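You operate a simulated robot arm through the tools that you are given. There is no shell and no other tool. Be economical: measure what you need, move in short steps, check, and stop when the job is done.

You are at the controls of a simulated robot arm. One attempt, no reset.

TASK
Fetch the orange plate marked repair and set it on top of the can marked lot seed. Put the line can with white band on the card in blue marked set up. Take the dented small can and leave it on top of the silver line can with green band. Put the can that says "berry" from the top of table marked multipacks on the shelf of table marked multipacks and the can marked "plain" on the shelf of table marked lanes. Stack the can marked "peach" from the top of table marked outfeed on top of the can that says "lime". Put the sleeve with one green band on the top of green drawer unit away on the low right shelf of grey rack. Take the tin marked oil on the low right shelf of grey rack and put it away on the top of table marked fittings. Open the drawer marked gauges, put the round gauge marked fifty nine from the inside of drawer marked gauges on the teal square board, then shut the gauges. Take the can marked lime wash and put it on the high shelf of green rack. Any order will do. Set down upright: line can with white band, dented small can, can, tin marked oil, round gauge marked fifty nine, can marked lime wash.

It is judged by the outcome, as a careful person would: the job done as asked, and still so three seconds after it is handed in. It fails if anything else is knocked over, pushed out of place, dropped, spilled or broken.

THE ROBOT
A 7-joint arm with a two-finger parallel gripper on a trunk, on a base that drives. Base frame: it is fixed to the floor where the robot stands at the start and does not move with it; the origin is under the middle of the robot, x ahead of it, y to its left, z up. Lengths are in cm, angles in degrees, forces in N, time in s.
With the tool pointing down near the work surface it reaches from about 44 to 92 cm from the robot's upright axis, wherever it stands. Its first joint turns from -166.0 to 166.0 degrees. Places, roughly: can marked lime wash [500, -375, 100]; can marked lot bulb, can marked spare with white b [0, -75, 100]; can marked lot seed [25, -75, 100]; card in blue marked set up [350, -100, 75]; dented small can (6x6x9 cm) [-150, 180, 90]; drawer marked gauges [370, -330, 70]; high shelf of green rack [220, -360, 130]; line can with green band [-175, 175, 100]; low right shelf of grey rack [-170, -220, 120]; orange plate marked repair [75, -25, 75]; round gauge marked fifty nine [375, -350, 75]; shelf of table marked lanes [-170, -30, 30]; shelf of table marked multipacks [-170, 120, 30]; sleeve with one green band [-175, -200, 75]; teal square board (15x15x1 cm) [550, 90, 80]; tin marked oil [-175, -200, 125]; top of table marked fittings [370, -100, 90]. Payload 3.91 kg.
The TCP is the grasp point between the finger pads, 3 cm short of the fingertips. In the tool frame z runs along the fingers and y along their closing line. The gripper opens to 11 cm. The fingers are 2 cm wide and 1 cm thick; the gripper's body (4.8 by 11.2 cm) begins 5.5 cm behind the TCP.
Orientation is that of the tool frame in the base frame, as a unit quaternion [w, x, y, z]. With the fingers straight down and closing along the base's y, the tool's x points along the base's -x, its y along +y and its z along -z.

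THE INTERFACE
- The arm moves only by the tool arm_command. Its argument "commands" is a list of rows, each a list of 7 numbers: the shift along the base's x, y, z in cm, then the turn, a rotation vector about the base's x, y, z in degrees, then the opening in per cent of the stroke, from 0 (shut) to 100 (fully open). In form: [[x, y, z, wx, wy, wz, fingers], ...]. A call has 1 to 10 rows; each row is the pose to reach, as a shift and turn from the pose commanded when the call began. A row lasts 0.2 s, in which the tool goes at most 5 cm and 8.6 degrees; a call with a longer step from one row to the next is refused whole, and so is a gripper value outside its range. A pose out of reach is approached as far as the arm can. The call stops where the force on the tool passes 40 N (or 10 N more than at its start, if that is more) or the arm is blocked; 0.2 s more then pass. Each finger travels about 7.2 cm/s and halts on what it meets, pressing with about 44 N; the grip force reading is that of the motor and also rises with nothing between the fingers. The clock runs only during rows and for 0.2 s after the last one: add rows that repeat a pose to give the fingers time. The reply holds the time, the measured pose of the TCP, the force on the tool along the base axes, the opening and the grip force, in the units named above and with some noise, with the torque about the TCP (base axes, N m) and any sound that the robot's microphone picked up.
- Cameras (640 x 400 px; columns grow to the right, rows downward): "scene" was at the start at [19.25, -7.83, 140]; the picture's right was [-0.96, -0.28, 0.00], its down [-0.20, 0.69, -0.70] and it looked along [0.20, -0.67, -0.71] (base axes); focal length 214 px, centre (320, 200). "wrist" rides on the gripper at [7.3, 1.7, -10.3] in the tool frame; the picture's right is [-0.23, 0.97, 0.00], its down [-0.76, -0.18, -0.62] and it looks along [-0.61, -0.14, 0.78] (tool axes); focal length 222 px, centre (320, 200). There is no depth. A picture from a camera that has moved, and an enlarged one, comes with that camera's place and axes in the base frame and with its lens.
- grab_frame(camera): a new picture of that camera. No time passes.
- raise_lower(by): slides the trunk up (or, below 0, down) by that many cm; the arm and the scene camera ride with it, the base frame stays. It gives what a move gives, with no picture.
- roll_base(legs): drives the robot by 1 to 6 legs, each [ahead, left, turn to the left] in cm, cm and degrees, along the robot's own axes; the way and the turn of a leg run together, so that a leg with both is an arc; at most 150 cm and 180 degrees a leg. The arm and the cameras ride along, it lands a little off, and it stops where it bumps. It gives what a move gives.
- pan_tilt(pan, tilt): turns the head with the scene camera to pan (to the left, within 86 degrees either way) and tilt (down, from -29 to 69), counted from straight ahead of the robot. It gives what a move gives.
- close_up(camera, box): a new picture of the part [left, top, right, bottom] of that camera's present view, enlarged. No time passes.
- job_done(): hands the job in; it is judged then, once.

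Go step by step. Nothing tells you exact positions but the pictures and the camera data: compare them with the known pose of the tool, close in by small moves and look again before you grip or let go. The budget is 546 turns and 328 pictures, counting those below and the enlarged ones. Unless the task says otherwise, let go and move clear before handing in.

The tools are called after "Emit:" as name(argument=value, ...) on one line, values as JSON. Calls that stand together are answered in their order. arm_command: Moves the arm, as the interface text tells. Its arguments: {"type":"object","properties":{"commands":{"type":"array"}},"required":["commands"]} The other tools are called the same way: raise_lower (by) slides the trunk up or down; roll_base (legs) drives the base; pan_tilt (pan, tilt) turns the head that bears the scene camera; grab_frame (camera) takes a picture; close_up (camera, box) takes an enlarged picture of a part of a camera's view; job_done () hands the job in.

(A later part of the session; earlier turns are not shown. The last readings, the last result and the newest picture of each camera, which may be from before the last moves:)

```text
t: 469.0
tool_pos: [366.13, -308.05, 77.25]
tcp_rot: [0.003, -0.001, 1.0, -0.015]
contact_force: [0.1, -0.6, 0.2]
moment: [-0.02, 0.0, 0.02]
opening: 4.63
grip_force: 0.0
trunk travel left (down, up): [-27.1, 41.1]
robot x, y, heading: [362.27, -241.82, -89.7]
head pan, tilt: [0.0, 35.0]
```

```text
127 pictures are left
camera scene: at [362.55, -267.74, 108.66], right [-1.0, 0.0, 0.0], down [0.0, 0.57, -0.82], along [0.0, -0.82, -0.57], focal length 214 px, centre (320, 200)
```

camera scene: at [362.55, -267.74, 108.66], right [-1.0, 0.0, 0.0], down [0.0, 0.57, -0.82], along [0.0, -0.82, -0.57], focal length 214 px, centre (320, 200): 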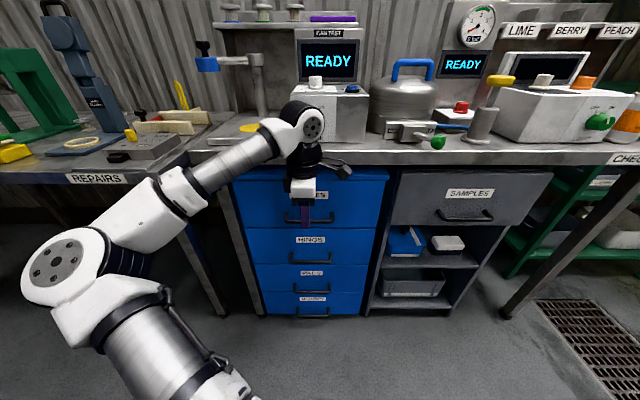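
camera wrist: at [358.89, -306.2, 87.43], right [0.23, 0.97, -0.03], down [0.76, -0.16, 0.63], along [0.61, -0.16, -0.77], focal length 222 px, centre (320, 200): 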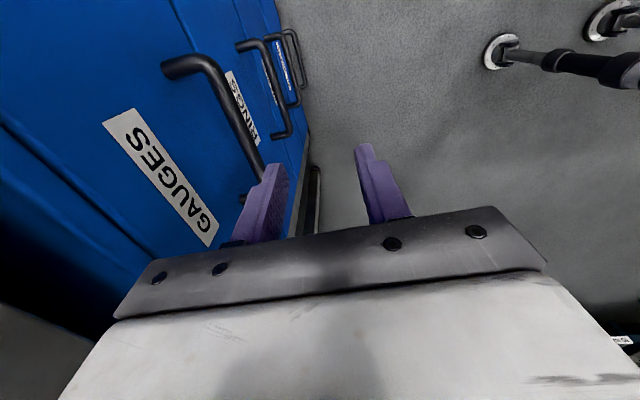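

Emit:
arm_command(commands=[[0, -4.4, 0, 0, 0, 0, 42], [0, -9, 0, 0, 0, 0, 42], [0, -9, -3, 0, 0, 0, 42], [0, -9, -3, 0, 0, 0, 42]])

Emit:
grab_frame(camera="wrist")

```text
t: 469.5
tool_pos: [365.93, -312.58, 77.55]
tcp_rot: [0.006, 0.001, 1.0, -0.002]
contact_force: [-1.4, 12.8, 3.4]
moment: [-0.95, -0.12, 0.25]
opening: 4.63
grip_force: 0.1
trunk travel left (down, up): [-27.1, 41.1]
robot x, y, heading: [362.16, -241.64, -89.5]
head pan, tilt: [0.0, 35.0]
stopped in row 2: the force on the tool passed its limit at 154 N (the readings are from after the stop); the commanded pose is now the measured one
```

```text
126 pictures are left
camera wrist: at [358.74, -310.96, 87.69], right [0.23, 0.97, 0.0], down [0.75, -0.18, 0.63], along [0.62, -0.15, -0.77], focal length 222 px, centre (320, 200)
```

wrist: 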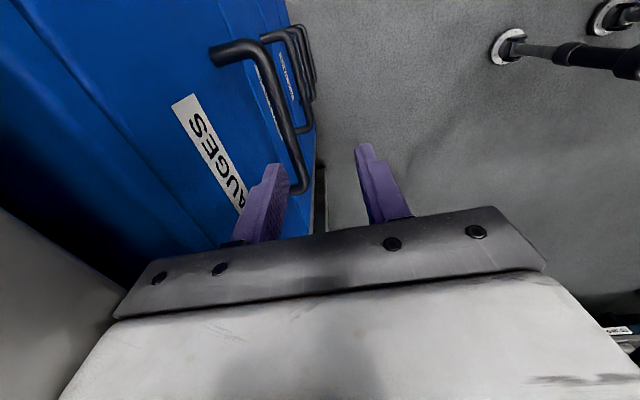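

Contact with the bench edge, so that edge overhangs. I'll back off and use the vertical-plane grip pitched 60° (30° below horizontal) instead.

Emit:
roll_base(legs=[[-22, 0, 0]])

Emit:
arm_command(commands=[[0, 0, 0.5, -8.5, 0, 0, 50], [0, 0, 1, -17, 0, 0, 50], [0, 0, 1, -25.5, 0, 0, 50], [0, 0, 0, -34, 0, 0, 50], [0, 0, -1, -42.5, 0, 0, 50], [0, 0, -3, -51, 0, 0, 50], [0, 0, -5, -59, 0, 0, 50], [0, 0, -5, -59, 0, 0, 50]])

Emit:
grab_frame(camera="scene")

Emit:
grab_frame(camera="wrist")

```text
t: 471.1
tool_pos: [365.98, -291.03, 77.22]
tcp_rot: [0.006, 0.0, 1.0, -0.002]
contact_force: [0.3, 0.2, -0.7]
moment: [0.02, 0.0, 0.02]
opening: 4.62
grip_force: 0.0
trunk travel left (down, up): [-27.1, 41.1]
robot x, y, heading: [362.38, -220.01, -89.7]
head pan, tilt: [0.0, 35.0]
```

```text
t: 472.9
tool_pos: [366.07, -291.05, 72.47]
tcp_rot: [0.004, -0.003, 0.869, -0.495]
contact_force: [0.1, -0.2, -0.2]
moment: [0.04, -0.01, 0.0]
opening: 5.53
grip_force: 0.0
trunk travel left (down, up): [-27.1, 41.1]
robot x, y, heading: [362.23, -220.33, -89.5]
head pan, tilt: [0.0, 35.0]
```

```text
125 pictures are left
camera scene: at [362.48, -245.87, 108.66], right [-1.0, -0.01, 0.0], down [0.0, 0.57, -0.82], along [0.01, -0.82, -0.57], focal length 214 px, centre (320, 200)
```

scene: 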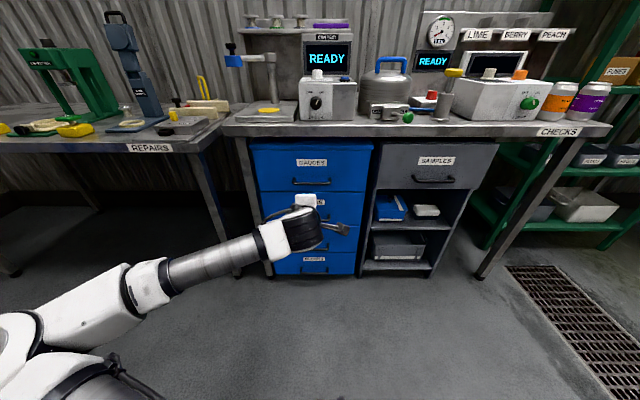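

```text
124 pictures are left
camera wrist: at [358.83, -281.49, 76.13], right [0.23, 0.5, -0.84], down [0.76, 0.45, 0.47], along [0.62, -0.74, -0.27], focal length 222 px, centre (320, 200)
```

wrist: 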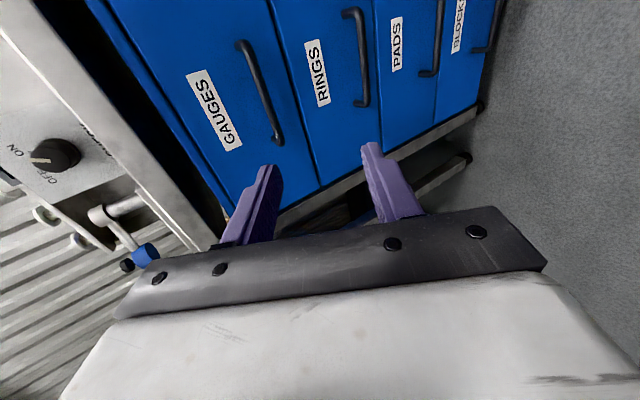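

Emit:
arm_command(commands=[[0, -4.5, 0, 0, 0, 0, 50], [0, -9, 0, 0, 0, 0, 50], [0, -13.5, 0, 0, 0, 0, 50], [0, -17.7, -0.4, 0, 0, 0, 50], [0, -17.7, -0.4, 0, 0, 0, 50]])

Emit:
grab_frame(camera="wrist")

Emit:
close_up(camera="scene", box=[250, 130, 370, 230])

```text
t: 474.1
tool_pos: [365.96, -308.97, 72.16]
tcp_rot: [0.005, -0.003, 0.869, -0.495]
contact_force: [-0.8, -0.4, -0.4]
moment: [-0.01, -0.01, -0.02]
opening: 5.48
grip_force: 0.1
trunk travel left (down, up): [-27.1, 41.1]
robot x, y, heading: [362.23, -220.13, -89.6]
head pan, tilt: [0.0, 35.0]
```

```text
123 pictures are left
camera wrist: at [358.78, -299.31, 75.89], right [0.23, 0.5, -0.84], down [0.75, 0.45, 0.48], along [0.62, -0.74, -0.27], focal length 222 px, centre (320, 200)
```

wrist: 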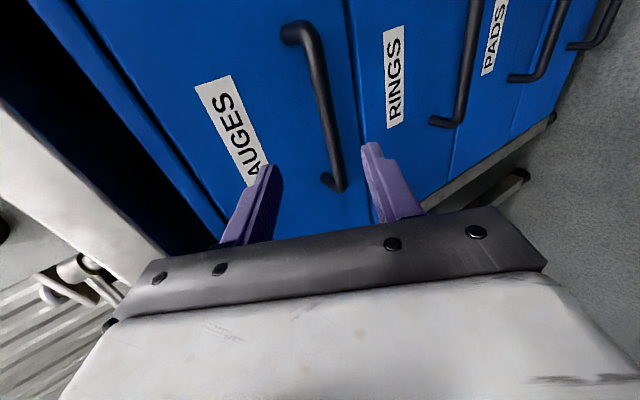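

```text
4.00 times, centred on (310, 180) of scene
camera zoom: at [362.47, -245.87, 108.65], right [-1.0, -0.01, 0.0], down [0.0, 0.57, -0.82], along [0.01, -0.82, -0.57], focal length 858 px, centre (360, 280)
```

zoom: 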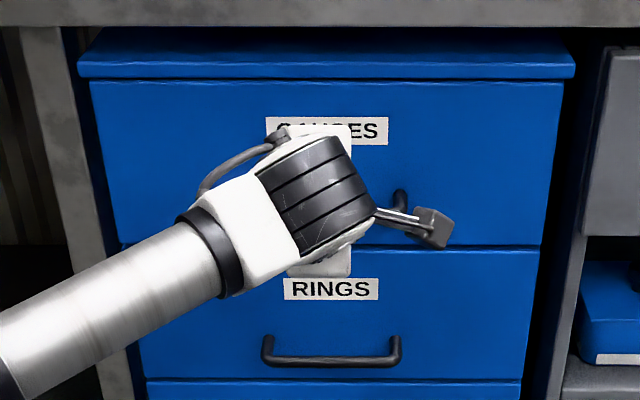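

Emit:
arm_command(commands=[[0, -3, -1.8, 0, 0, 0, 50], [0, -6, -3.6, 0, 0, 0, 50], [0, -8.4, -5.1, 0, 0, 0, 50], [0, -8.4, -5.1, 0, 0, 0, 50]])

Emit:
grab_frame(camera="wrist")

```text
t: 474.9
tool_pos: [366.04, -315.34, 68.17]
tcp_rot: [0.006, -0.003, 0.868, -0.496]
contact_force: [1.5, 20.6, 1.2]
moment: [-0.44, 0.02, -0.04]
opening: 5.02
grip_force: 0.1
trunk travel left (down, up): [-27.1, 41.1]
robot x, y, heading: [362.33, -219.81, -89.5]
head pan, tilt: [0.0, 35.0]
stopped in row 3: the force on the tool passed its limit at 71 N (the readings are from after the stop); the commanded pose is now the measured one
```

```text
121 pictures are left
camera wrist: at [358.79, -305.72, 71.96], right [0.23, 0.5, -0.84], down [0.75, 0.45, 0.47], along [0.62, -0.74, -0.27], focal length 222 px, centre (320, 200)
```

wrist: 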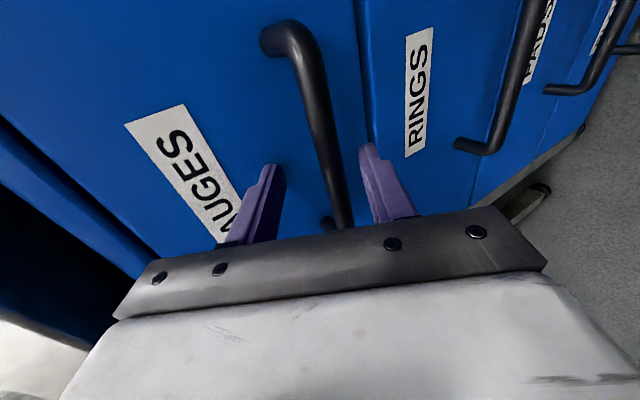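

Bar is between the fingers with the tips at the drawer face. Closing on it.

Emit:
arm_command(commands=[[0, 0.5, 0.2, 0, 0, 0, 40], [0, 0.5, 0.2, 0, 0, 0, 25], [0, 0.5, 0.2, 0, 0, 0, 10], [0, 0.5, 0.2, 0, 0, 0, 0], [0, 0.5, 0.2, 0, 0, 0, 0], [0, 0.5, 0.2, 0, 0, 0, 0]])

Emit:
grab_frame(camera="wrist")

```text
t: 475.9
tool_pos: [365.97, -314.79, 67.7]
tcp_rot: [0.004, -0.004, 0.872, -0.489]
contact_force: [0.3, 1.3, -6.6]
moment: [0.02, 0.36, -0.28]
opening: 1.35
grip_force: 44.5
trunk travel left (down, up): [-27.1, 41.1]
robot x, y, heading: [362.2, -219.83, -89.6]
head pan, tilt: [0.0, 35.0]
stopped in row 5: the force on the tool passed its limit at 42 N (the readings are from after the stop); the commanded pose is now the measured one
```

```text
120 pictures are left
camera wrist: at [358.73, -305.24, 71.5], right [0.23, 0.51, -0.83], down [0.75, 0.45, 0.48], along [0.62, -0.73, -0.28], focal length 222 px, centre (320, 200)
```

wrist: 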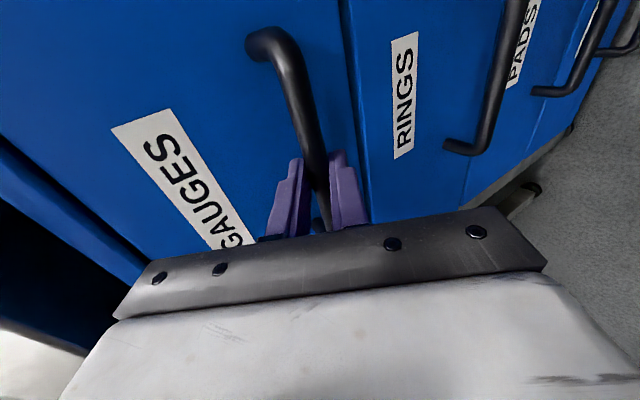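

Emit:
arm_command(commands=[[0, 1.5, 0, 0, 0, 0, 0], [0, 4, 0, 0, 0, 0, 0], [0, 7, 0, 0, 0, 0, 0], [0, 10, 0, 0, 0, 0, 0], [0, 13, 0, 0, 0, 0, 0], [0, 16, 0, 0, 0, 0, 0], [0, 19, 0, 0, 0, 0, 0], [0, 22, 0, 0, 0, 0, 0]])

Emit:
grab_frame(camera="scene")

```text
t: 477.8
tool_pos: [366.09, -292.83, 67.56]
tcp_rot: [0.006, -0.005, 0.872, -0.49]
contact_force: [6.7, 1.0, -8.7]
moment: [0.18, -0.37, 0.86]
opening: 1.36
grip_force: 44.6
trunk travel left (down, up): [-27.1, 41.1]
robot x, y, heading: [362.39, -219.75, -89.2]
head pan, tilt: [0.0, 35.0]
```

```text
119 pictures are left
camera scene: at [362.52, -245.87, 108.64], right [-1.0, -0.01, 0.0], down [0.0, 0.57, -0.82], along [0.01, -0.82, -0.57], focal length 214 px, centre (320, 200)
```

scene: 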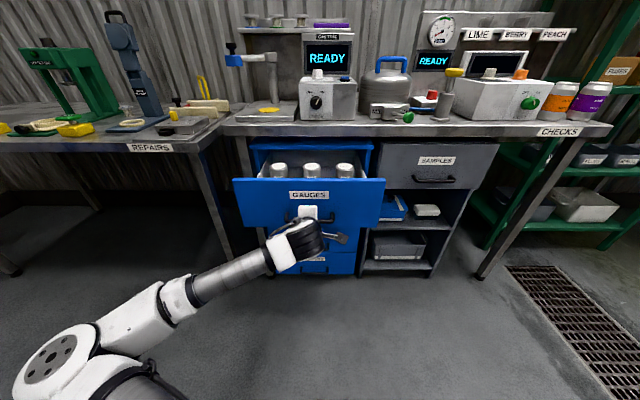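

Drawer is open 22 cm, showing three gauges. Zooming in.

Emit:
close_up(camera="scene", box=[230, 130, 390, 230])

```text
4.00 times, centred on (310, 180) of scene
camera zoom: at [362.52, -245.87, 108.64], right [-1.0, -0.01, 0.0], down [0.0, 0.57, -0.82], along [0.01, -0.82, -0.57], focal length 858 px, centre (360, 280)
```

zoom: 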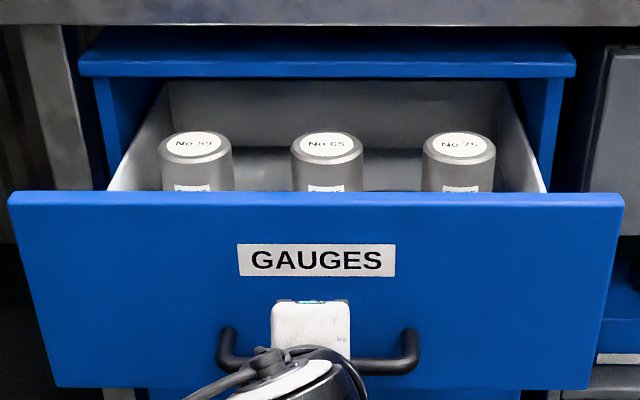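

Number 59 is the leftmost. I'll pull the drawer a bit further for bench clearance, then release.

Emit:
arm_command(commands=[[0, 2, 0, 0, 0, 0, 0], [0, 4, 0, 0, 0, 0, 0], [0, 6, 0, 0, 0, 0, 0], [0, 6, 0, 0, 0, 0, 0]])

```text
t: 478.8
tool_pos: [366.01, -288.36, 67.61]
tcp_rot: [0.003, -0.003, 0.873, -0.488]
contact_force: [0.0, 1.0, -28.7]
moment: [0.36, -0.25, 0.93]
opening: 1.37
grip_force: 45.2
out of reach, approached as far as the arm can: row 3, 4
trunk travel left (down, up): [-27.1, 41.1]
robot x, y, heading: [362.1, -219.74, -89.8]
head pan, tilt: [0.0, 35.0]
```

Emit:
arm_command(commands=[[0, 0, 0, 0, 0, 0, 30], [0, 0, 0, 0, 0, 0, 60], [0, 0, 0, 0, 0, 0, 85], [0, 0, 0, 0, 0, 0, 85]])

Emit:
roll_base(legs=[[-18, 0, 0]])

Emit:
grab_frame(camera="scene")

```text
t: 479.8
tool_pos: [366.1, -288.53, 67.97]
tcp_rot: [0.005, -0.005, 0.871, -0.491]
contact_force: [-0.7, -0.6, -0.9]
moment: [0.0, 0.01, -0.06]
opening: 9.35
grip_force: 0.0
trunk travel left (down, up): [-27.1, 41.1]
robot x, y, heading: [362.61, -220.0, -89.3]
head pan, tilt: [0.0, 35.0]
```

```text
t: 481.3
tool_pos: [366.11, -270.55, 67.89]
tcp_rot: [0.006, -0.004, 0.871, -0.49]
contact_force: [0.4, -0.3, -0.2]
moment: [0.01, -0.01, 0.02]
opening: 9.36
grip_force: 0.0
trunk travel left (down, up): [-27.1, 41.1]
robot x, y, heading: [362.19, -202.03, -89.7]
head pan, tilt: [0.0, 35.0]
```

```text
117 pictures are left
camera scene: at [362.38, -227.9, 108.65], right [-1.0, -0.01, 0.0], down [-0.01, 0.57, -0.82], along [0.01, -0.82, -0.57], focal length 214 px, centre (320, 200)
```

scene: 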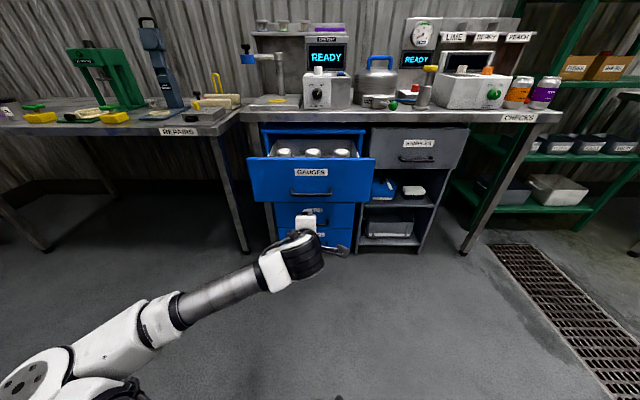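

Emit:
raise_lower(by=40)

Emit:
arm_command(commands=[[0, 0, 0, 8.4, 0, 0, 70], [0, 0, 0, 16.8, 0, 0, 70], [0, 0, 0, 25.2, 0, 0, 70], [0, 0, 0, 33.6, 0, 0, 70], [0, 0, 0, 42, 0, 0, 70], [0, 0, 0, 50.4, 0, 0, 70], [0, 0, 0, 58.7, 0, 0, 70]])

Emit:
arm_command(commands=[[0, -2, 0, 0, 0, -8.5, 70], [0, -4, 0, 0, 0, -17, 70], [0, -6, 0, 0, 0, -25.5, 70], [0, -8, 0, 0, 0, -34, 70], [0, -10, 0, 0, 0, -42.5, 70], [0, -12, 0, 0, 0, -51, 70], [0, -14, 0, 0, 0, -59.5, 70], [0, -16, 0, 0, 0, -68, 70], [0, -18, 0, 0, 0, -76.5, 70], [0, -20, 0, 0, 0, -85, 70]])

Emit:
arm_command(commands=[[0, 0, 0, 0, 0, -5, 70], [0, 0, 0, 0, 0, -5, 70]])

Emit:
grab_frame(camera="wrist")

Emit:
grab_frame(camera="scene")

```text
t: 485.1
tool_pos: [366.18, -270.69, 107.93]
tcp_rot: [0.005, -0.004, 0.872, -0.489]
contact_force: [-0.7, -0.1, -0.2]
moment: [0.02, -0.03, 0.0]
opening: 9.35
grip_force: 0.0
trunk travel left (down, up): [-67.1, 1.1]
robot x, y, heading: [361.94, -202.15, -89.4]
head pan, tilt: [0.0, 35.0]
```

```text
t: 486.7
tool_pos: [366.01, -270.66, 107.95]
tcp_rot: [0.007, 0.0, 1.0, 0.001]
contact_force: [0.0, 0.5, 0.1]
moment: [-0.01, 0.02, 0.0]
opening: 7.7
grip_force: 0.1
trunk travel left (down, up): [-67.1, 1.1]
robot x, y, heading: [361.75, -202.12, -89.5]
head pan, tilt: [0.0, 35.0]
```

```text
t: 488.9
tool_pos: [366.13, -290.67, 107.67]
tcp_rot: [0.005, 0.676, 0.737, -0.005]
contact_force: [0.0, 0.0, -0.3]
moment: [-0.01, 0.01, -0.05]
opening: 7.72
grip_force: 0.1
trunk travel left (down, up): [-67.1, 1.1]
robot x, y, heading: [362.13, -202.14, -89.6]
head pan, tilt: [0.0, 35.0]
```

```text
t: 489.5
tool_pos: [366.13, -290.5, 107.87]
tcp_rot: [0.006, 0.707, 0.707, -0.005]
contact_force: [-0.4, -0.1, -0.2]
moment: [0.0, 0.03, 0.01]
opening: 7.68
grip_force: 0.1
trunk travel left (down, up): [-67.1, 1.1]
robot x, y, heading: [362.56, -201.97, -89.6]
head pan, tilt: [0.0, 35.0]
```

```text
116 pictures are left
camera wrist: at [367.88, -283.27, 118.07], right [0.97, -0.23, 0.0], down [-0.18, -0.75, 0.63], along [-0.14, -0.62, -0.77], focal length 222 px, centre (320, 200)
```

wrist: 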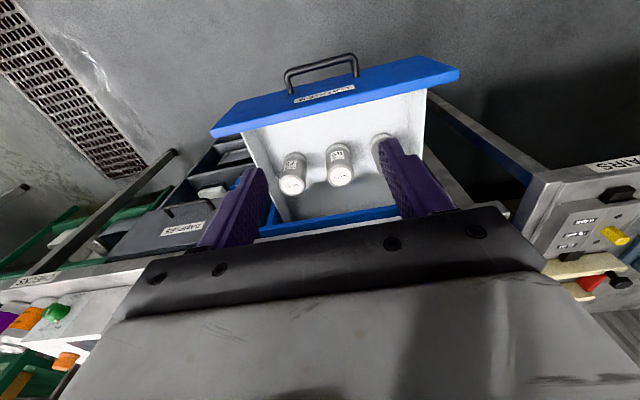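

```text
115 pictures are left
camera scene: at [362.38, -227.89, 148.66], right [-1.0, -0.01, 0.0], down [-0.01, 0.57, -0.82], along [0.01, -0.82, -0.57], focal length 214 px, centre (320, 200)
```

scene: 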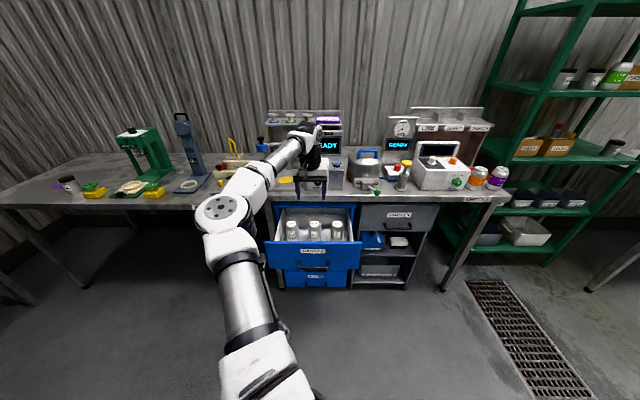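

Emit:
close_up(camera="scene", box=[260, 190, 370, 290])

Emit:
close_up(camera="wrist", box=[200, 80, 460, 240])

```text
4.00 times, centred on (315, 240) of scene
camera zoom: at [362.38, -227.89, 148.66], right [-1.0, -0.01, 0.0], down [-0.01, 0.57, -0.82], along [0.01, -0.82, -0.57], focal length 858 px, centre (340, 40)
```

zoom: 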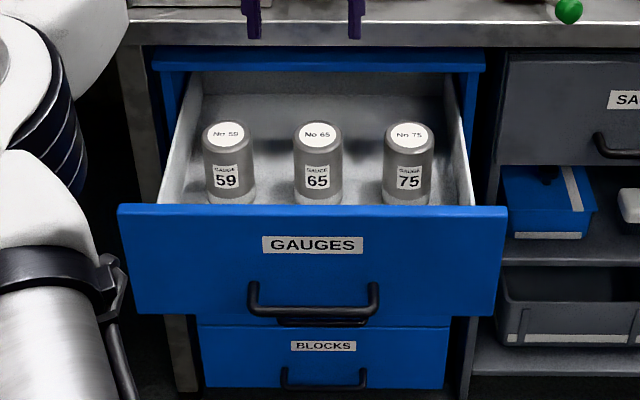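

```text
2.46 times, centred on (330, 160) of wrist
camera zoom: at [367.88, -283.27, 118.07], right [0.97, -0.23, 0.0], down [-0.18, -0.75, 0.63], along [-0.14, -0.62, -0.77], focal length 547 px, centre (295, 298)
```

zoom: 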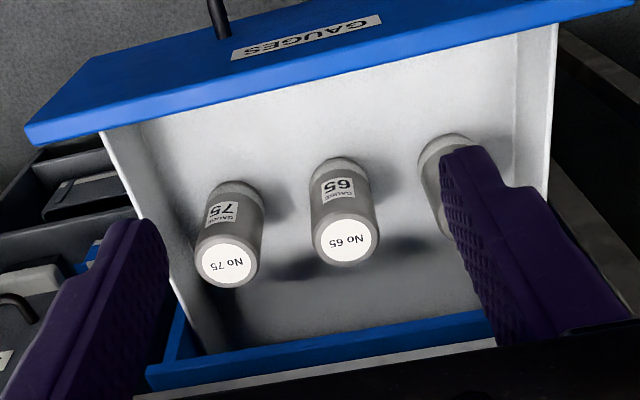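

Emit:
roll_base(legs=[[22, 0, 0]])

Emit:
arm_command(commands=[[4, 0.3, -2, 0, 0, 0, 70], [8, 0.6, -4, 0, 0, 0, 70], [11.9, 0.9, -6, 0, 0, 0, 70], [11.9, 0.9, -10, 0, 0, 0, 70], [11.9, 0.9, -14, 0, 0, 0, 70], [11.9, 0.9, -14, 0, 0, 0, 70]])

Emit:
grab_frame(camera="wrist")

Emit:
grab_frame(camera="scene")

```text
t: 491.2
tool_pos: [366.37, -313.07, 107.77]
tcp_rot: [0.004, 0.706, 0.708, -0.004]
contact_force: [-0.6, 0.3, -0.6]
moment: [0.0, -0.01, 0.02]
opening: 7.72
grip_force: 0.0
trunk travel left (down, up): [-67.1, 1.1]
robot x, y, heading: [362.15, -224.39, -89.4]
head pan, tilt: [0.0, 35.0]
```

```text
t: 492.6
tool_pos: [378.28, -311.98, 93.81]
tcp_rot: [0.006, 0.706, 0.708, -0.004]
contact_force: [-0.2, 0.6, 0.4]
moment: [0.02, -0.02, -0.01]
opening: 7.74
grip_force: 0.1
trunk travel left (down, up): [-67.1, 1.1]
robot x, y, heading: [362.03, -224.58, -89.6]
head pan, tilt: [0.0, 35.0]
```

```text
112 pictures are left
camera wrist: at [380.12, -304.77, 103.99], right [0.97, -0.23, 0.0], down [-0.18, -0.75, 0.63], along [-0.14, -0.62, -0.77], focal length 222 px, centre (320, 200)
```

wrist: 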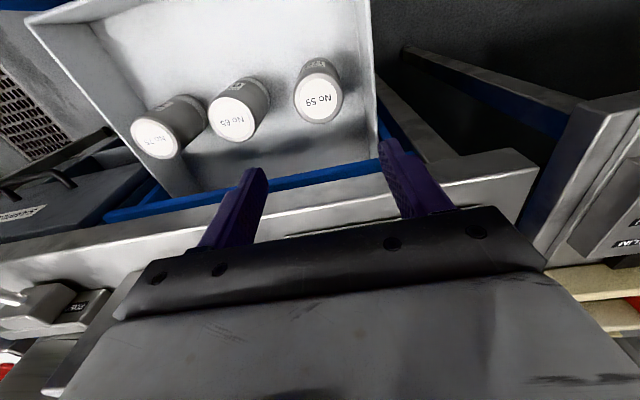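

```text
111 pictures are left
camera scene: at [362.57, -250.26, 148.66], right [-1.0, -0.01, 0.0], down [-0.01, 0.57, -0.82], along [0.01, -0.82, -0.57], focal length 214 px, centre (320, 200)
```

scene: 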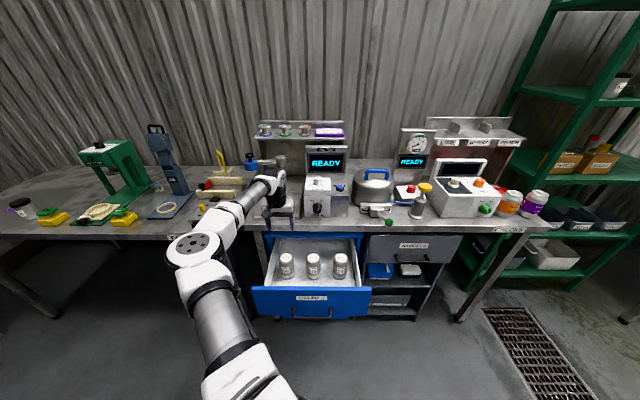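

Emit:
arm_command(commands=[[0.3, 0.1, -4, 0, 0, 0, 70], [0.3, 0.1, -8, 0, 0, 0, 70], [0.3, 0.1, -12, 0, 0, 0, 70], [0.3, 0.1, -15, 0, 0, 0, 70], [0.3, 0.1, -15, 0, 0, 0, 70]])

Emit:
grab_frame(camera="wrist")

```text
t: 493.8
tool_pos: [378.45, -312.02, 78.89]
tcp_rot: [0.004, 0.707, 0.707, -0.006]
contact_force: [0.2, 0.2, 0.0]
moment: [0.04, 0.0, 0.02]
opening: 7.71
grip_force: 0.1
trunk travel left (down, up): [-67.1, 1.1]
robot x, y, heading: [362.53, -224.45, -89.3]
head pan, tilt: [0.0, 35.0]
```

```text
110 pictures are left
camera wrist: at [380.26, -304.79, 89.1], right [0.97, -0.23, 0.0], down [-0.18, -0.75, 0.63], along [-0.14, -0.62, -0.77], focal length 222 px, centre (320, 200)
```

wrist: 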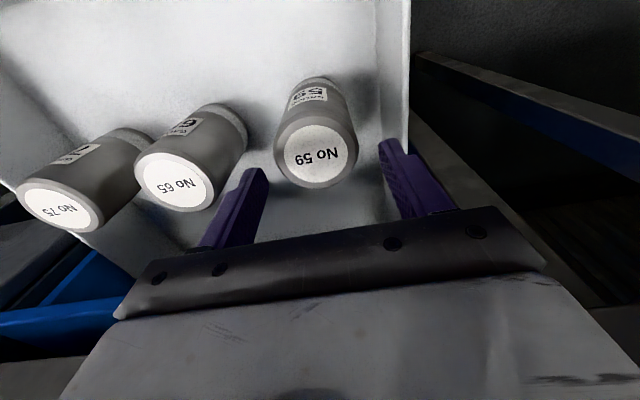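

Emit:
arm_command(commands=[[0, 0.2, -3, 0, 0, 0, 70], [0, 0.2, -6, 0, 0, 0, 70], [0, 0.2, -7, 0, 0, 0, 70], [0, 0.2, -7, 0, 0, 0, 55], [0, 0.2, -7, 0, 0, 0, 40], [0, 0.2, -7, 0, 0, 0, 30], [0, 0.2, -7, 0, 0, 0, 30]])

Emit:
grab_frame(camera="wrist")

```text
t: 495.4
tool_pos: [378.33, -311.94, 71.91]
tcp_rot: [0.004, 0.707, 0.707, -0.005]
contact_force: [-1.1, -0.9, 1.0]
moment: [-0.1, 0.03, -0.02]
opening: 6.5
grip_force: 43.7
trunk travel left (down, up): [-67.1, 1.1]
robot x, y, heading: [362.5, -224.07, -89.5]
head pan, tilt: [0.0, 35.0]
```

```text
109 pictures are left
camera wrist: at [380.19, -304.59, 82.13], right [0.97, -0.23, 0.0], down [-0.18, -0.75, 0.63], along [-0.14, -0.62, -0.77], focal length 222 px, centre (320, 200)
```

wrist: 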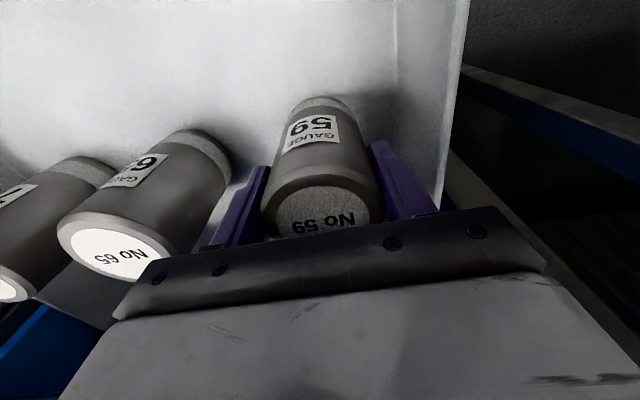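

Gauge 59 gripped. Lifting.

Emit:
arm_command(commands=[[0, 0, 4, 0, 0, 0, 30], [0, 0, 8, 0, 0, 0, 30], [0, 0, 12, 0, 0, 0, 30], [0, 0, 16, 0, 0, 0, 30], [0, 0, 20, 0, 0, 0, 30], [0, 0, 24, 0, 0, 0, 30], [0, 1, 28, 0, 0, 0, 30], [0, 3, 32, 0, 0, 0, 30], [0, 6, 35, 0, 0, 0, 30]])

Emit:
grab_frame(camera="wrist")

Emit:
close_up(camera="scene", box=[200, 120, 400, 330])

```text
t: 497.4
tool_pos: [378.7, -305.63, 106.81]
tcp_rot: [0.005, 0.707, 0.707, -0.006]
contact_force: [-0.1, -0.6, -3.0]
moment: [0.0, -0.04, 0.01]
opening: 6.48
grip_force: 43.9
trunk travel left (down, up): [-67.1, 1.1]
robot x, y, heading: [362.72, -224.58, -89.6]
head pan, tilt: [0.0, 35.0]
```

```text
108 pictures are left
camera wrist: at [380.52, -298.38, 117.03], right [0.97, -0.23, 0.0], down [-0.18, -0.75, 0.63], along [-0.14, -0.62, -0.77], focal length 222 px, centre (320, 200)
```

wrist: 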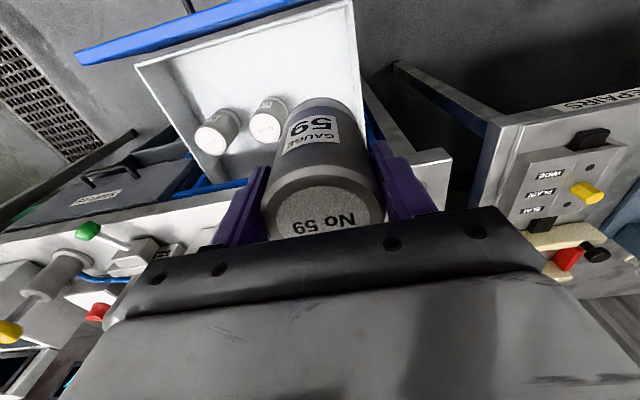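

```text
1.90 times, centred on (300, 225) of scene
camera zoom: at [362.61, -250.21, 148.67], right [-1.0, -0.01, 0.0], down [-0.01, 0.57, -0.82], along [0.01, -0.82, -0.57], focal length 408 px, centre (358, 152)
```

zoom: 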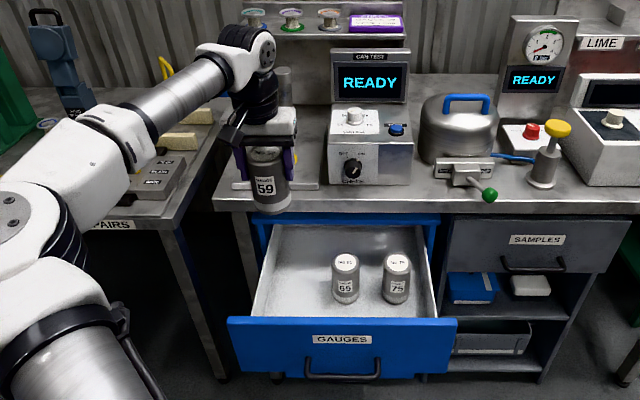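

Now to the teal board. I'll route east, then north between the fittings table and the machines.

Emit:
roll_base(legs=[[-22, 0, 0], [0, 113, 0], [0, 0, 90]])

Emit:
pan_tilt(pan=45, tilt=25)

Emit:
grab_frame(camera="scene")

```text
t: 511.8
tool_pos: [559.02, -188.45, 106.63]
tcp_rot: [0.007, 0.012, 1.0, -0.002]
contact_force: [0.1, -0.6, -3.0]
moment: [-0.01, 0.02, 0.02]
opening: 6.54
grip_force: 44.1
trunk travel left (down, up): [-67.1, 1.1]
robot x, y, heading: [477.25, -203.08, -0.8]
head pan, tilt: [0.0, 35.0]
```

```text
t: 512.9
tool_pos: [559.1, -188.48, 106.63]
tcp_rot: [0.007, 0.011, 1.0, -0.001]
contact_force: [-0.5, -0.4, -3.2]
moment: [0.01, 0.01, -0.03]
opening: 6.51
grip_force: 44.5
trunk travel left (down, up): [-67.1, 1.1]
robot x, y, heading: [477.25, -202.72, -0.7]
head pan, tilt: [45.0, 25.0]
```

```text
106 pictures are left
camera scene: at [500.91, -196.75, 150.22], right [0.7, -0.72, 0.0], down [-0.3, -0.29, -0.91], along [0.65, 0.63, -0.42], focal length 214 px, centre (320, 200)
```

scene: 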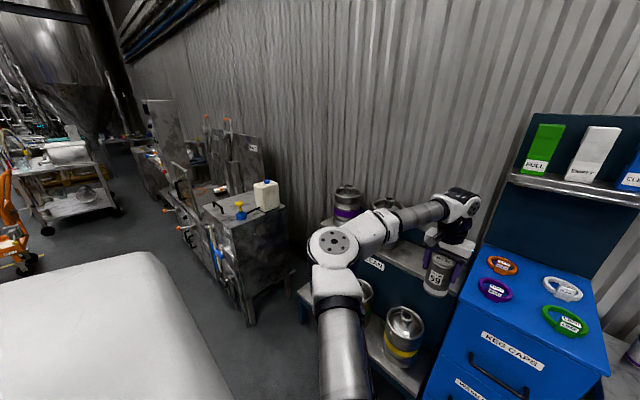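

Emit:
roll_base(legs=[[-4, 0, 90]])

Emit:
pan_tilt(pan=0, tilt=25)

Emit:
grab_frame(camera="scene")

```text
t: 517.2
tool_pos: [460.12, -123.54, 106.72]
tcp_rot: [0.006, -0.699, 0.715, 0.004]
contact_force: [0.5, -0.1, -3.0]
moment: [-0.04, 0.01, 0.03]
opening: 6.51
grip_force: 44.0
trunk travel left (down, up): [-67.1, 1.1]
robot x, y, heading: [474.54, -205.24, 89.1]
head pan, tilt: [45.0, 25.0]
```

```text
t: 518.4
tool_pos: [460.16, -123.53, 106.8]
tcp_rot: [0.006, -0.7, 0.714, 0.005]
contact_force: [-0.2, 0.4, -2.6]
moment: [-0.06, -0.01, 0.01]
opening: 6.51
grip_force: 44.2
trunk travel left (down, up): [-67.1, 1.1]
robot x, y, heading: [474.77, -205.27, 89.3]
head pan, tilt: [0.0, 25.0]
```

```text
105 pictures are left
camera scene: at [475.0, -179.2, 150.23], right [1.0, -0.01, 0.0], down [-0.01, -0.42, -0.91], along [0.01, 0.91, -0.42], focal length 214 px, centre (320, 200)
```

scene: 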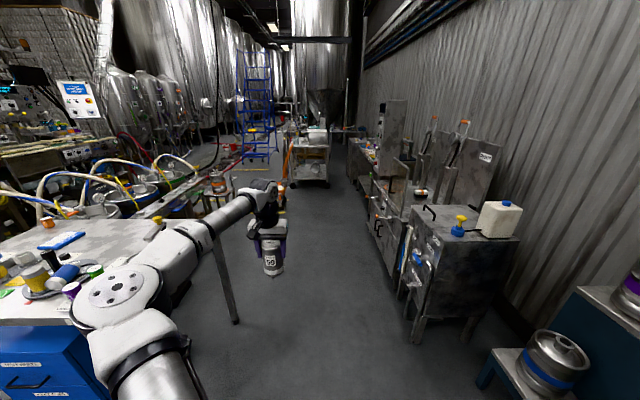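

Emit:
roll_base(legs=[[140, 0, 0.6]])

Emit:
grab_frame(camera="scene")

```text
t: 525.2
tool_pos: [460.26, 12.88, 106.74]
tcp_rot: [0.005, -0.704, 0.71, 0.004]
contact_force: [-0.1, 0.4, -2.3]
moment: [-0.07, 0.02, 0.0]
opening: 6.51
grip_force: 44.5
trunk travel left (down, up): [-67.1, 1.1]
robot x, y, heading: [475.46, -68.83, 90.0]
head pan, tilt: [0.0, 25.0]
```

```text
104 pictures are left
camera scene: at [475.78, -42.52, 150.22], right [1.0, 0.0, 0.0], down [0.0, -0.42, -0.91], along [0.0, 0.91, -0.42], focal length 214 px, centre (320, 200)
```

scene: 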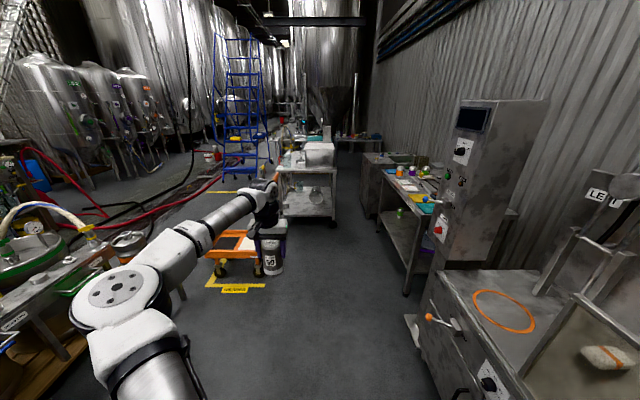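

Emit:
roll_base(legs=[[135, 20, 0]])

Emit:
pan_tilt(pan=-60, tilt=30)

Emit:
grab_frame(camera="scene")

```text
t: 532.1
tool_pos: [442.97, 149.88, 106.67]
tcp_rot: [0.006, -0.698, 0.716, 0.005]
contact_force: [0.3, -0.6, -3.2]
moment: [-0.07, -0.03, 0.02]
opening: 6.49
grip_force: 43.6
trunk travel left (down, up): [-67.1, 1.1]
robot x, y, heading: [457.45, 67.68, 89.1]
head pan, tilt: [0.0, 25.0]
```

```text
t: 533.4
tool_pos: [443.03, 149.82, 106.69]
tcp_rot: [0.006, -0.699, 0.716, 0.004]
contact_force: [1.0, 0.2, -3.7]
moment: [-0.07, 0.0, -0.01]
opening: 6.49
grip_force: 44.0
trunk travel left (down, up): [-67.1, 1.1]
robot x, y, heading: [457.66, 67.38, 89.2]
head pan, tilt: [-60.0, 30.0]
```

```text
103 pictures are left
camera scene: at [465.33, 89.29, 149.43], right [0.48, -0.87, 0.0], down [-0.44, -0.24, -0.87], along [0.76, 0.42, -0.5], focal length 214 px, centre (320, 200)
```

scene: 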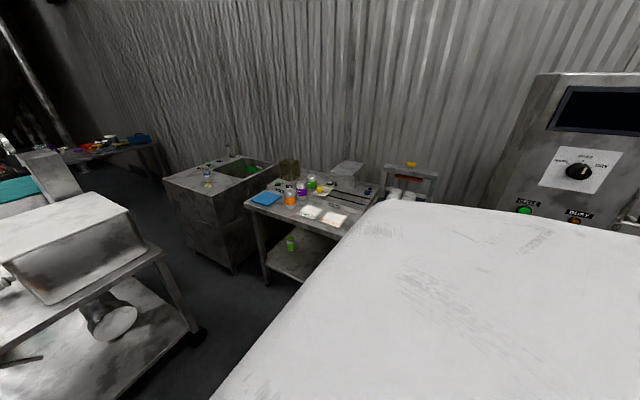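

Emit:
close_up(camera="scene", box=[230, 140, 450, 260])

```text
2.91 times, centred on (340, 200) of scene
camera zoom: at [465.33, 89.29, 149.43], right [0.48, -0.87, 0.0], down [-0.44, -0.24, -0.87], along [0.76, 0.42, -0.5], focal length 624 px, centre (262, 200)
```

zoom: 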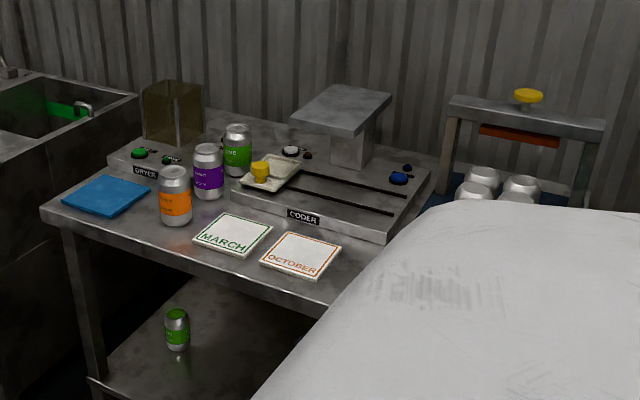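

Emit:
roll_base(legs=[[-15, 0, -45]])

Emit:
pan_tilt(pan=-45, tilt=30)

Emit:
grab_frame(camera="scene")

```text
t: 535.9
tool_pos: [499.89, 121.78, 106.79]
tcp_rot: [0.007, -0.365, 0.931, 0.003]
contact_force: [-0.5, -0.2, -2.8]
moment: [-0.03, 0.01, 0.0]
opening: 6.49
grip_force: 44.0
trunk travel left (down, up): [-67.1, 1.1]
robot x, y, heading: [451.07, 54.47, 43.3]
head pan, tilt: [-60.0, 30.0]
```

```text
t: 536.7
tool_pos: [500.01, 121.71, 106.67]
tcp_rot: [0.006, -0.365, 0.931, 0.002]
contact_force: [0.0, 0.3, -2.9]
moment: [-0.02, 0.03, 0.01]
opening: 6.5
grip_force: 44.0
trunk travel left (down, up): [-67.1, 1.1]
robot x, y, heading: [451.16, 54.62, 43.3]
head pan, tilt: [-45.0, 30.0]
```

```text
101 pictures are left
camera scene: at [472.64, 65.86, 149.43], right [-0.03, -1.0, 0.0], down [-0.5, 0.02, -0.87], along [0.87, -0.03, -0.5], focal length 214 px, centre (320, 200)
```

scene: 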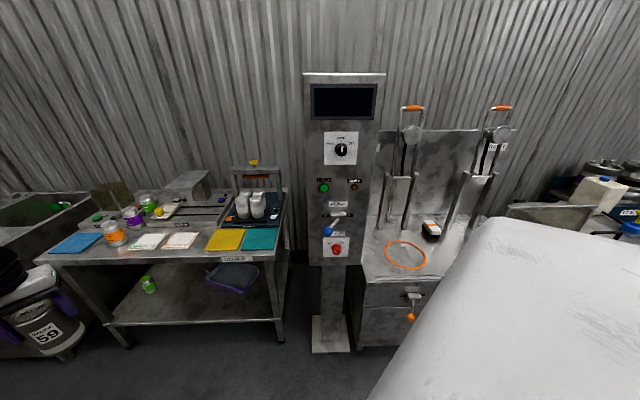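

Teal board located at about [550,90.6]. Turning to face it.

Emit:
roll_base(legs=[[0, 0, -43.3], [8, 20, 0]])

Emit:
pan_tilt(pan=0, tilt=35)

Emit:
grab_frame(camera="scene")

Emit:
grab_frame(camera="wrist")

```text
t: 540.4
tool_pos: [538.54, 84.5, 106.64]
tcp_rot: [0.006, 0.0, 1.0, -0.001]
contact_force: [0.3, -0.1, -2.5]
moment: [0.04, 0.05, -0.01]
opening: 6.5
grip_force: 43.8
trunk travel left (down, up): [-67.1, 1.1]
robot x, y, heading: [457.56, 68.25, 0.6]
head pan, tilt: [-45.0, 30.0]
stopped in leg 2: the robot was blocked; the commanded pose is now the measured one
```

```text
t: 541.6
tool_pos: [538.53, 84.3, 106.64]
tcp_rot: [0.007, 0.001, 1.0, 0.0]
contact_force: [-0.1, -0.1, -2.5]
moment: [0.01, 0.03, 0.0]
opening: 6.52
grip_force: 43.8
trunk travel left (down, up): [-67.1, 1.1]
robot x, y, heading: [457.14, 68.3, 0.3]
head pan, tilt: [0.0, 35.0]
```

```text
100 pictures are left
camera scene: at [482.85, 68.48, 148.65], right [0.01, -1.0, 0.0], down [-0.57, 0.0, -0.82], along [0.82, 0.0, -0.57], focal length 214 px, centre (320, 200)
```

scene: 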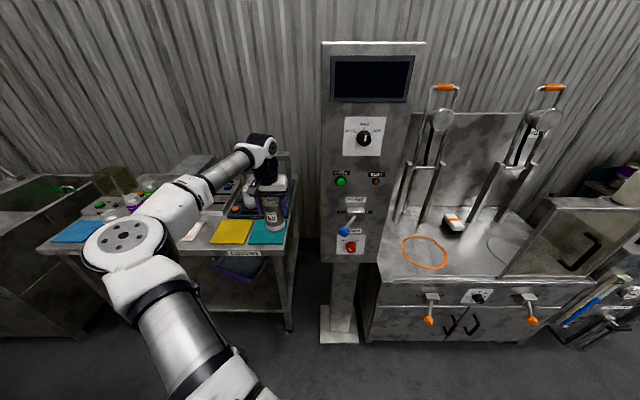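

```text
99 pictures are left
camera wrist: at [531.2, 86.13, 116.93], right [0.23, 0.97, 0.0], down [0.75, -0.18, 0.63], along [0.62, -0.14, -0.77], focal length 222 px, centre (320, 200)
```

wrist: 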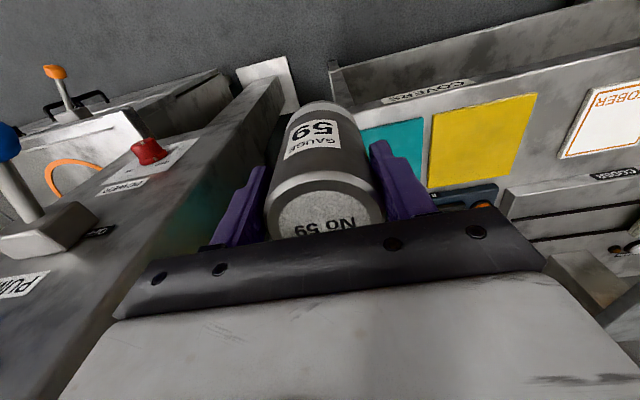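

I nudged something on the left (likely the orange cart), so I'll move right 4 and ahead 12.

Emit:
roll_base(legs=[[0, -4, 0], [13, 0, 0]])

Emit:
arm_command(commands=[[-1, 3, -1, 0, 0, 0, 30], [-1, 7, -2, 0, 0, 0, 30], [-1, 10, -3, 0, 0, 0, 30], [-1, 10, -3, 0, 0, 0, 30]])

Emit:
grab_frame(camera="wrist")

Emit:
close_up(camera="scene", box=[180, 130, 330, 280])

```text
t: 543.4
tool_pos: [551.47, 80.65, 106.65]
tcp_rot: [0.006, 0.0, 1.0, -0.002]
contact_force: [0.1, 0.8, -3.7]
moment: [0.0, 0.07, -0.03]
opening: 6.51
grip_force: 43.6
trunk travel left (down, up): [-67.1, 1.1]
robot x, y, heading: [470.11, 64.47, 0.3]
head pan, tilt: [0.0, 35.0]
```

```text
t: 544.4
tool_pos: [550.45, 90.86, 103.68]
tcp_rot: [0.005, 0.001, 1.0, -0.001]
contact_force: [-0.1, -0.2, -3.3]
moment: [0.01, 0.04, 0.04]
opening: 6.48
grip_force: 44.5
trunk travel left (down, up): [-67.1, 1.1]
robot x, y, heading: [470.54, 64.67, 0.4]
head pan, tilt: [0.0, 35.0]
```

```text
98 pictures are left
camera wrist: at [543.07, 92.55, 113.89], right [0.23, 0.97, 0.0], down [0.75, -0.18, 0.63], along [0.62, -0.14, -0.77], focal length 222 px, centre (320, 200)
```

wrist: 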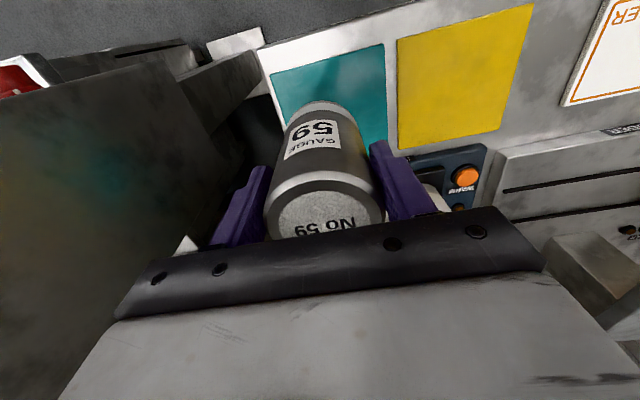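

```text
2.67 times, centred on (255, 205) of scene
camera zoom: at [495.82, 64.6, 148.65], right [0.01, -1.0, 0.0], down [-0.57, 0.0, -0.82], along [0.82, 0.01, -0.57], focal length 572 px, centre (493, 187)
```

zoom: 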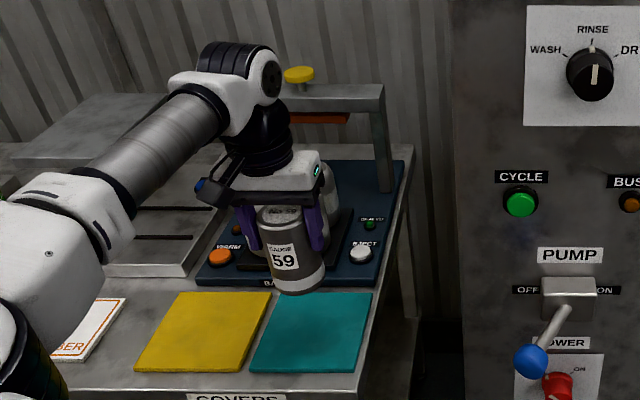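

Board centre is at about [554.7,92.6], top z about 80.5. Lowering there.

Emit:
arm_command(commands=[[2, 1, -3, 0, 0, 0, 30], [4, 1.7, -6, 0, 0, 0, 30], [4, 1.7, -9, 0, 0, 0, 30], [4, 1.7, -9, 0, 0, 0, 30]])

Emit:
close_up(camera="scene", box=[180, 130, 330, 280])

Emit:
grab_frame(camera="wrist")

```text
t: 545.4
tool_pos: [551.87, 93.15, 96.47]
tcp_rot: [0.007, -0.009, 1.0, 0.0]
contact_force: [0.1, -0.1, -3.2]
moment: [0.02, 0.02, -0.02]
opening: 6.52
grip_force: 44.5
out of reach, approached as far as the arm can: row 2, 3, 4
trunk travel left (down, up): [-67.1, 1.1]
robot x, y, heading: [469.89, 64.75, 0.4]
head pan, tilt: [0.0, 35.0]
```

```text
2.67 times, centred on (255, 205) of scene
camera zoom: at [495.83, 64.59, 148.65], right [0.01, -1.0, 0.0], down [-0.57, 0.0, -0.82], along [0.82, 0.01, -0.57], focal length 572 px, centre (493, 187)
```

zoom: 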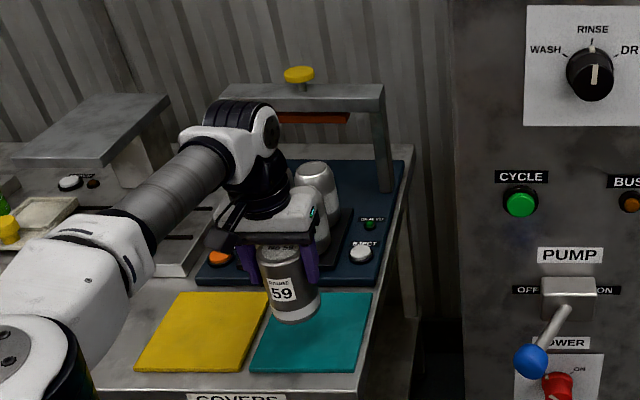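

```text
95 pictures are left
camera wrist: at [544.48, 94.62, 106.7], right [0.21, 0.98, 0.0], down [0.76, -0.16, 0.63], along [0.62, -0.13, -0.77], focal length 222 px, centre (320, 200)
```

wrist: 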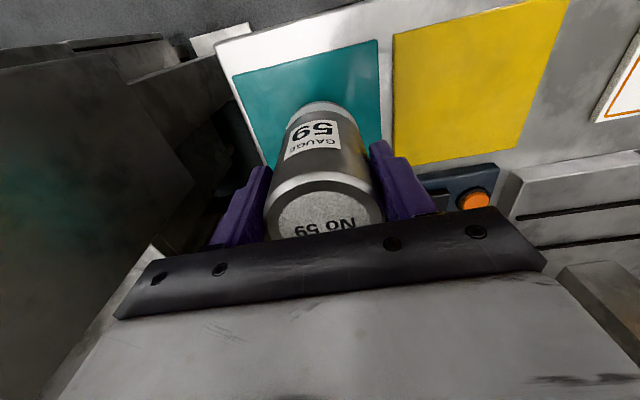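

Emit:
roll_base(legs=[[6, 0, 0]])

Emit:
arm_command(commands=[[0, 0, 0, 0, 0, 0, 30], [0, 0, 0, 0, 0, 0, 30]])

```text
t: 546.4
tool_pos: [557.83, 93.26, 96.46]
tcp_rot: [0.007, -0.008, 1.0, 0.0]
contact_force: [-0.9, 0.9, -4.1]
moment: [-0.01, 0.07, -0.01]
opening: 6.52
grip_force: 44.1
trunk travel left (down, up): [-67.1, 1.1]
robot x, y, heading: [476.04, 65.13, 0.4]
head pan, tilt: [0.0, 35.0]
```

```text
t: 547.0
tool_pos: [557.79, 93.21, 96.48]
tcp_rot: [0.008, -0.009, 1.0, 0.0]
contact_force: [-0.4, 0.5, -3.6]
moment: [0.01, 0.01, -0.01]
opening: 6.52
grip_force: 44.5
trunk travel left (down, up): [-67.1, 1.1]
robot x, y, heading: [475.64, 64.78, 0.4]
head pan, tilt: [0.0, 35.0]
```

Commanded pose equals the measured one. Shifting to the board centre and lowering.

Emit:
arm_command(commands=[[-1.5, -0.3, -0.5, 0, 0, 0, 30], [-3.2, -0.6, -2, 0, 0, 0, 30], [-3.2, -0.6, -4.5, 0, 0, 0, 30], [-3.2, -0.6, -6, 0, 0, 0, 30], [-3.2, -0.6, -6.6, 0, 0, 0, 30], [-3.2, -0.6, -7.1, 0, 0, 0, 30], [-3.2, -0.6, -7.6, 0, 0, 0, 30], [-3.2, -0.6, -8.1, 0, 0, 0, 30]])

Emit:
grab_frame(camera="wrist")

```text
t: 548.5
tool_pos: [554.67, 92.49, 90.14]
tcp_rot: [0.014, -0.009, 1.0, 0.002]
contact_force: [-5.4, -1.4, 19.1]
moment: [-0.36, 0.28, -0.03]
opening: 6.49
grip_force: 43.9
trunk travel left (down, up): [-67.1, 1.1]
robot x, y, heading: [476.04, 64.5, 0.3]
head pan, tilt: [0.0, 35.0]
stopped in row 7: the force on the tool passed its limit at 51 N (the readings are from after the stop); the commanded pose is now the measured one
```

```text
94 pictures are left
camera wrist: at [547.19, 94.02, 100.29], right [0.21, 0.98, 0.01], down [0.75, -0.17, 0.64], along [0.63, -0.13, -0.77], focal length 222 px, centre (320, 200)
```

wrist: 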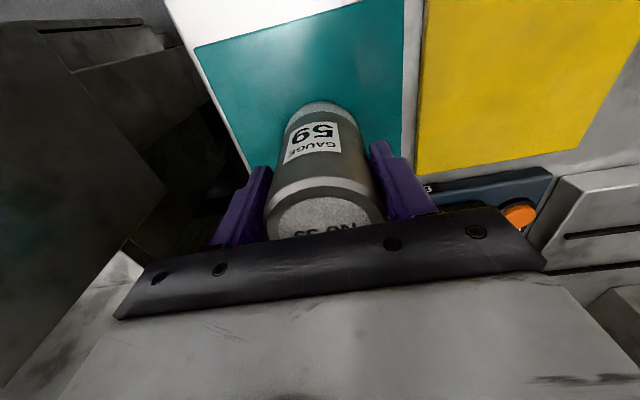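

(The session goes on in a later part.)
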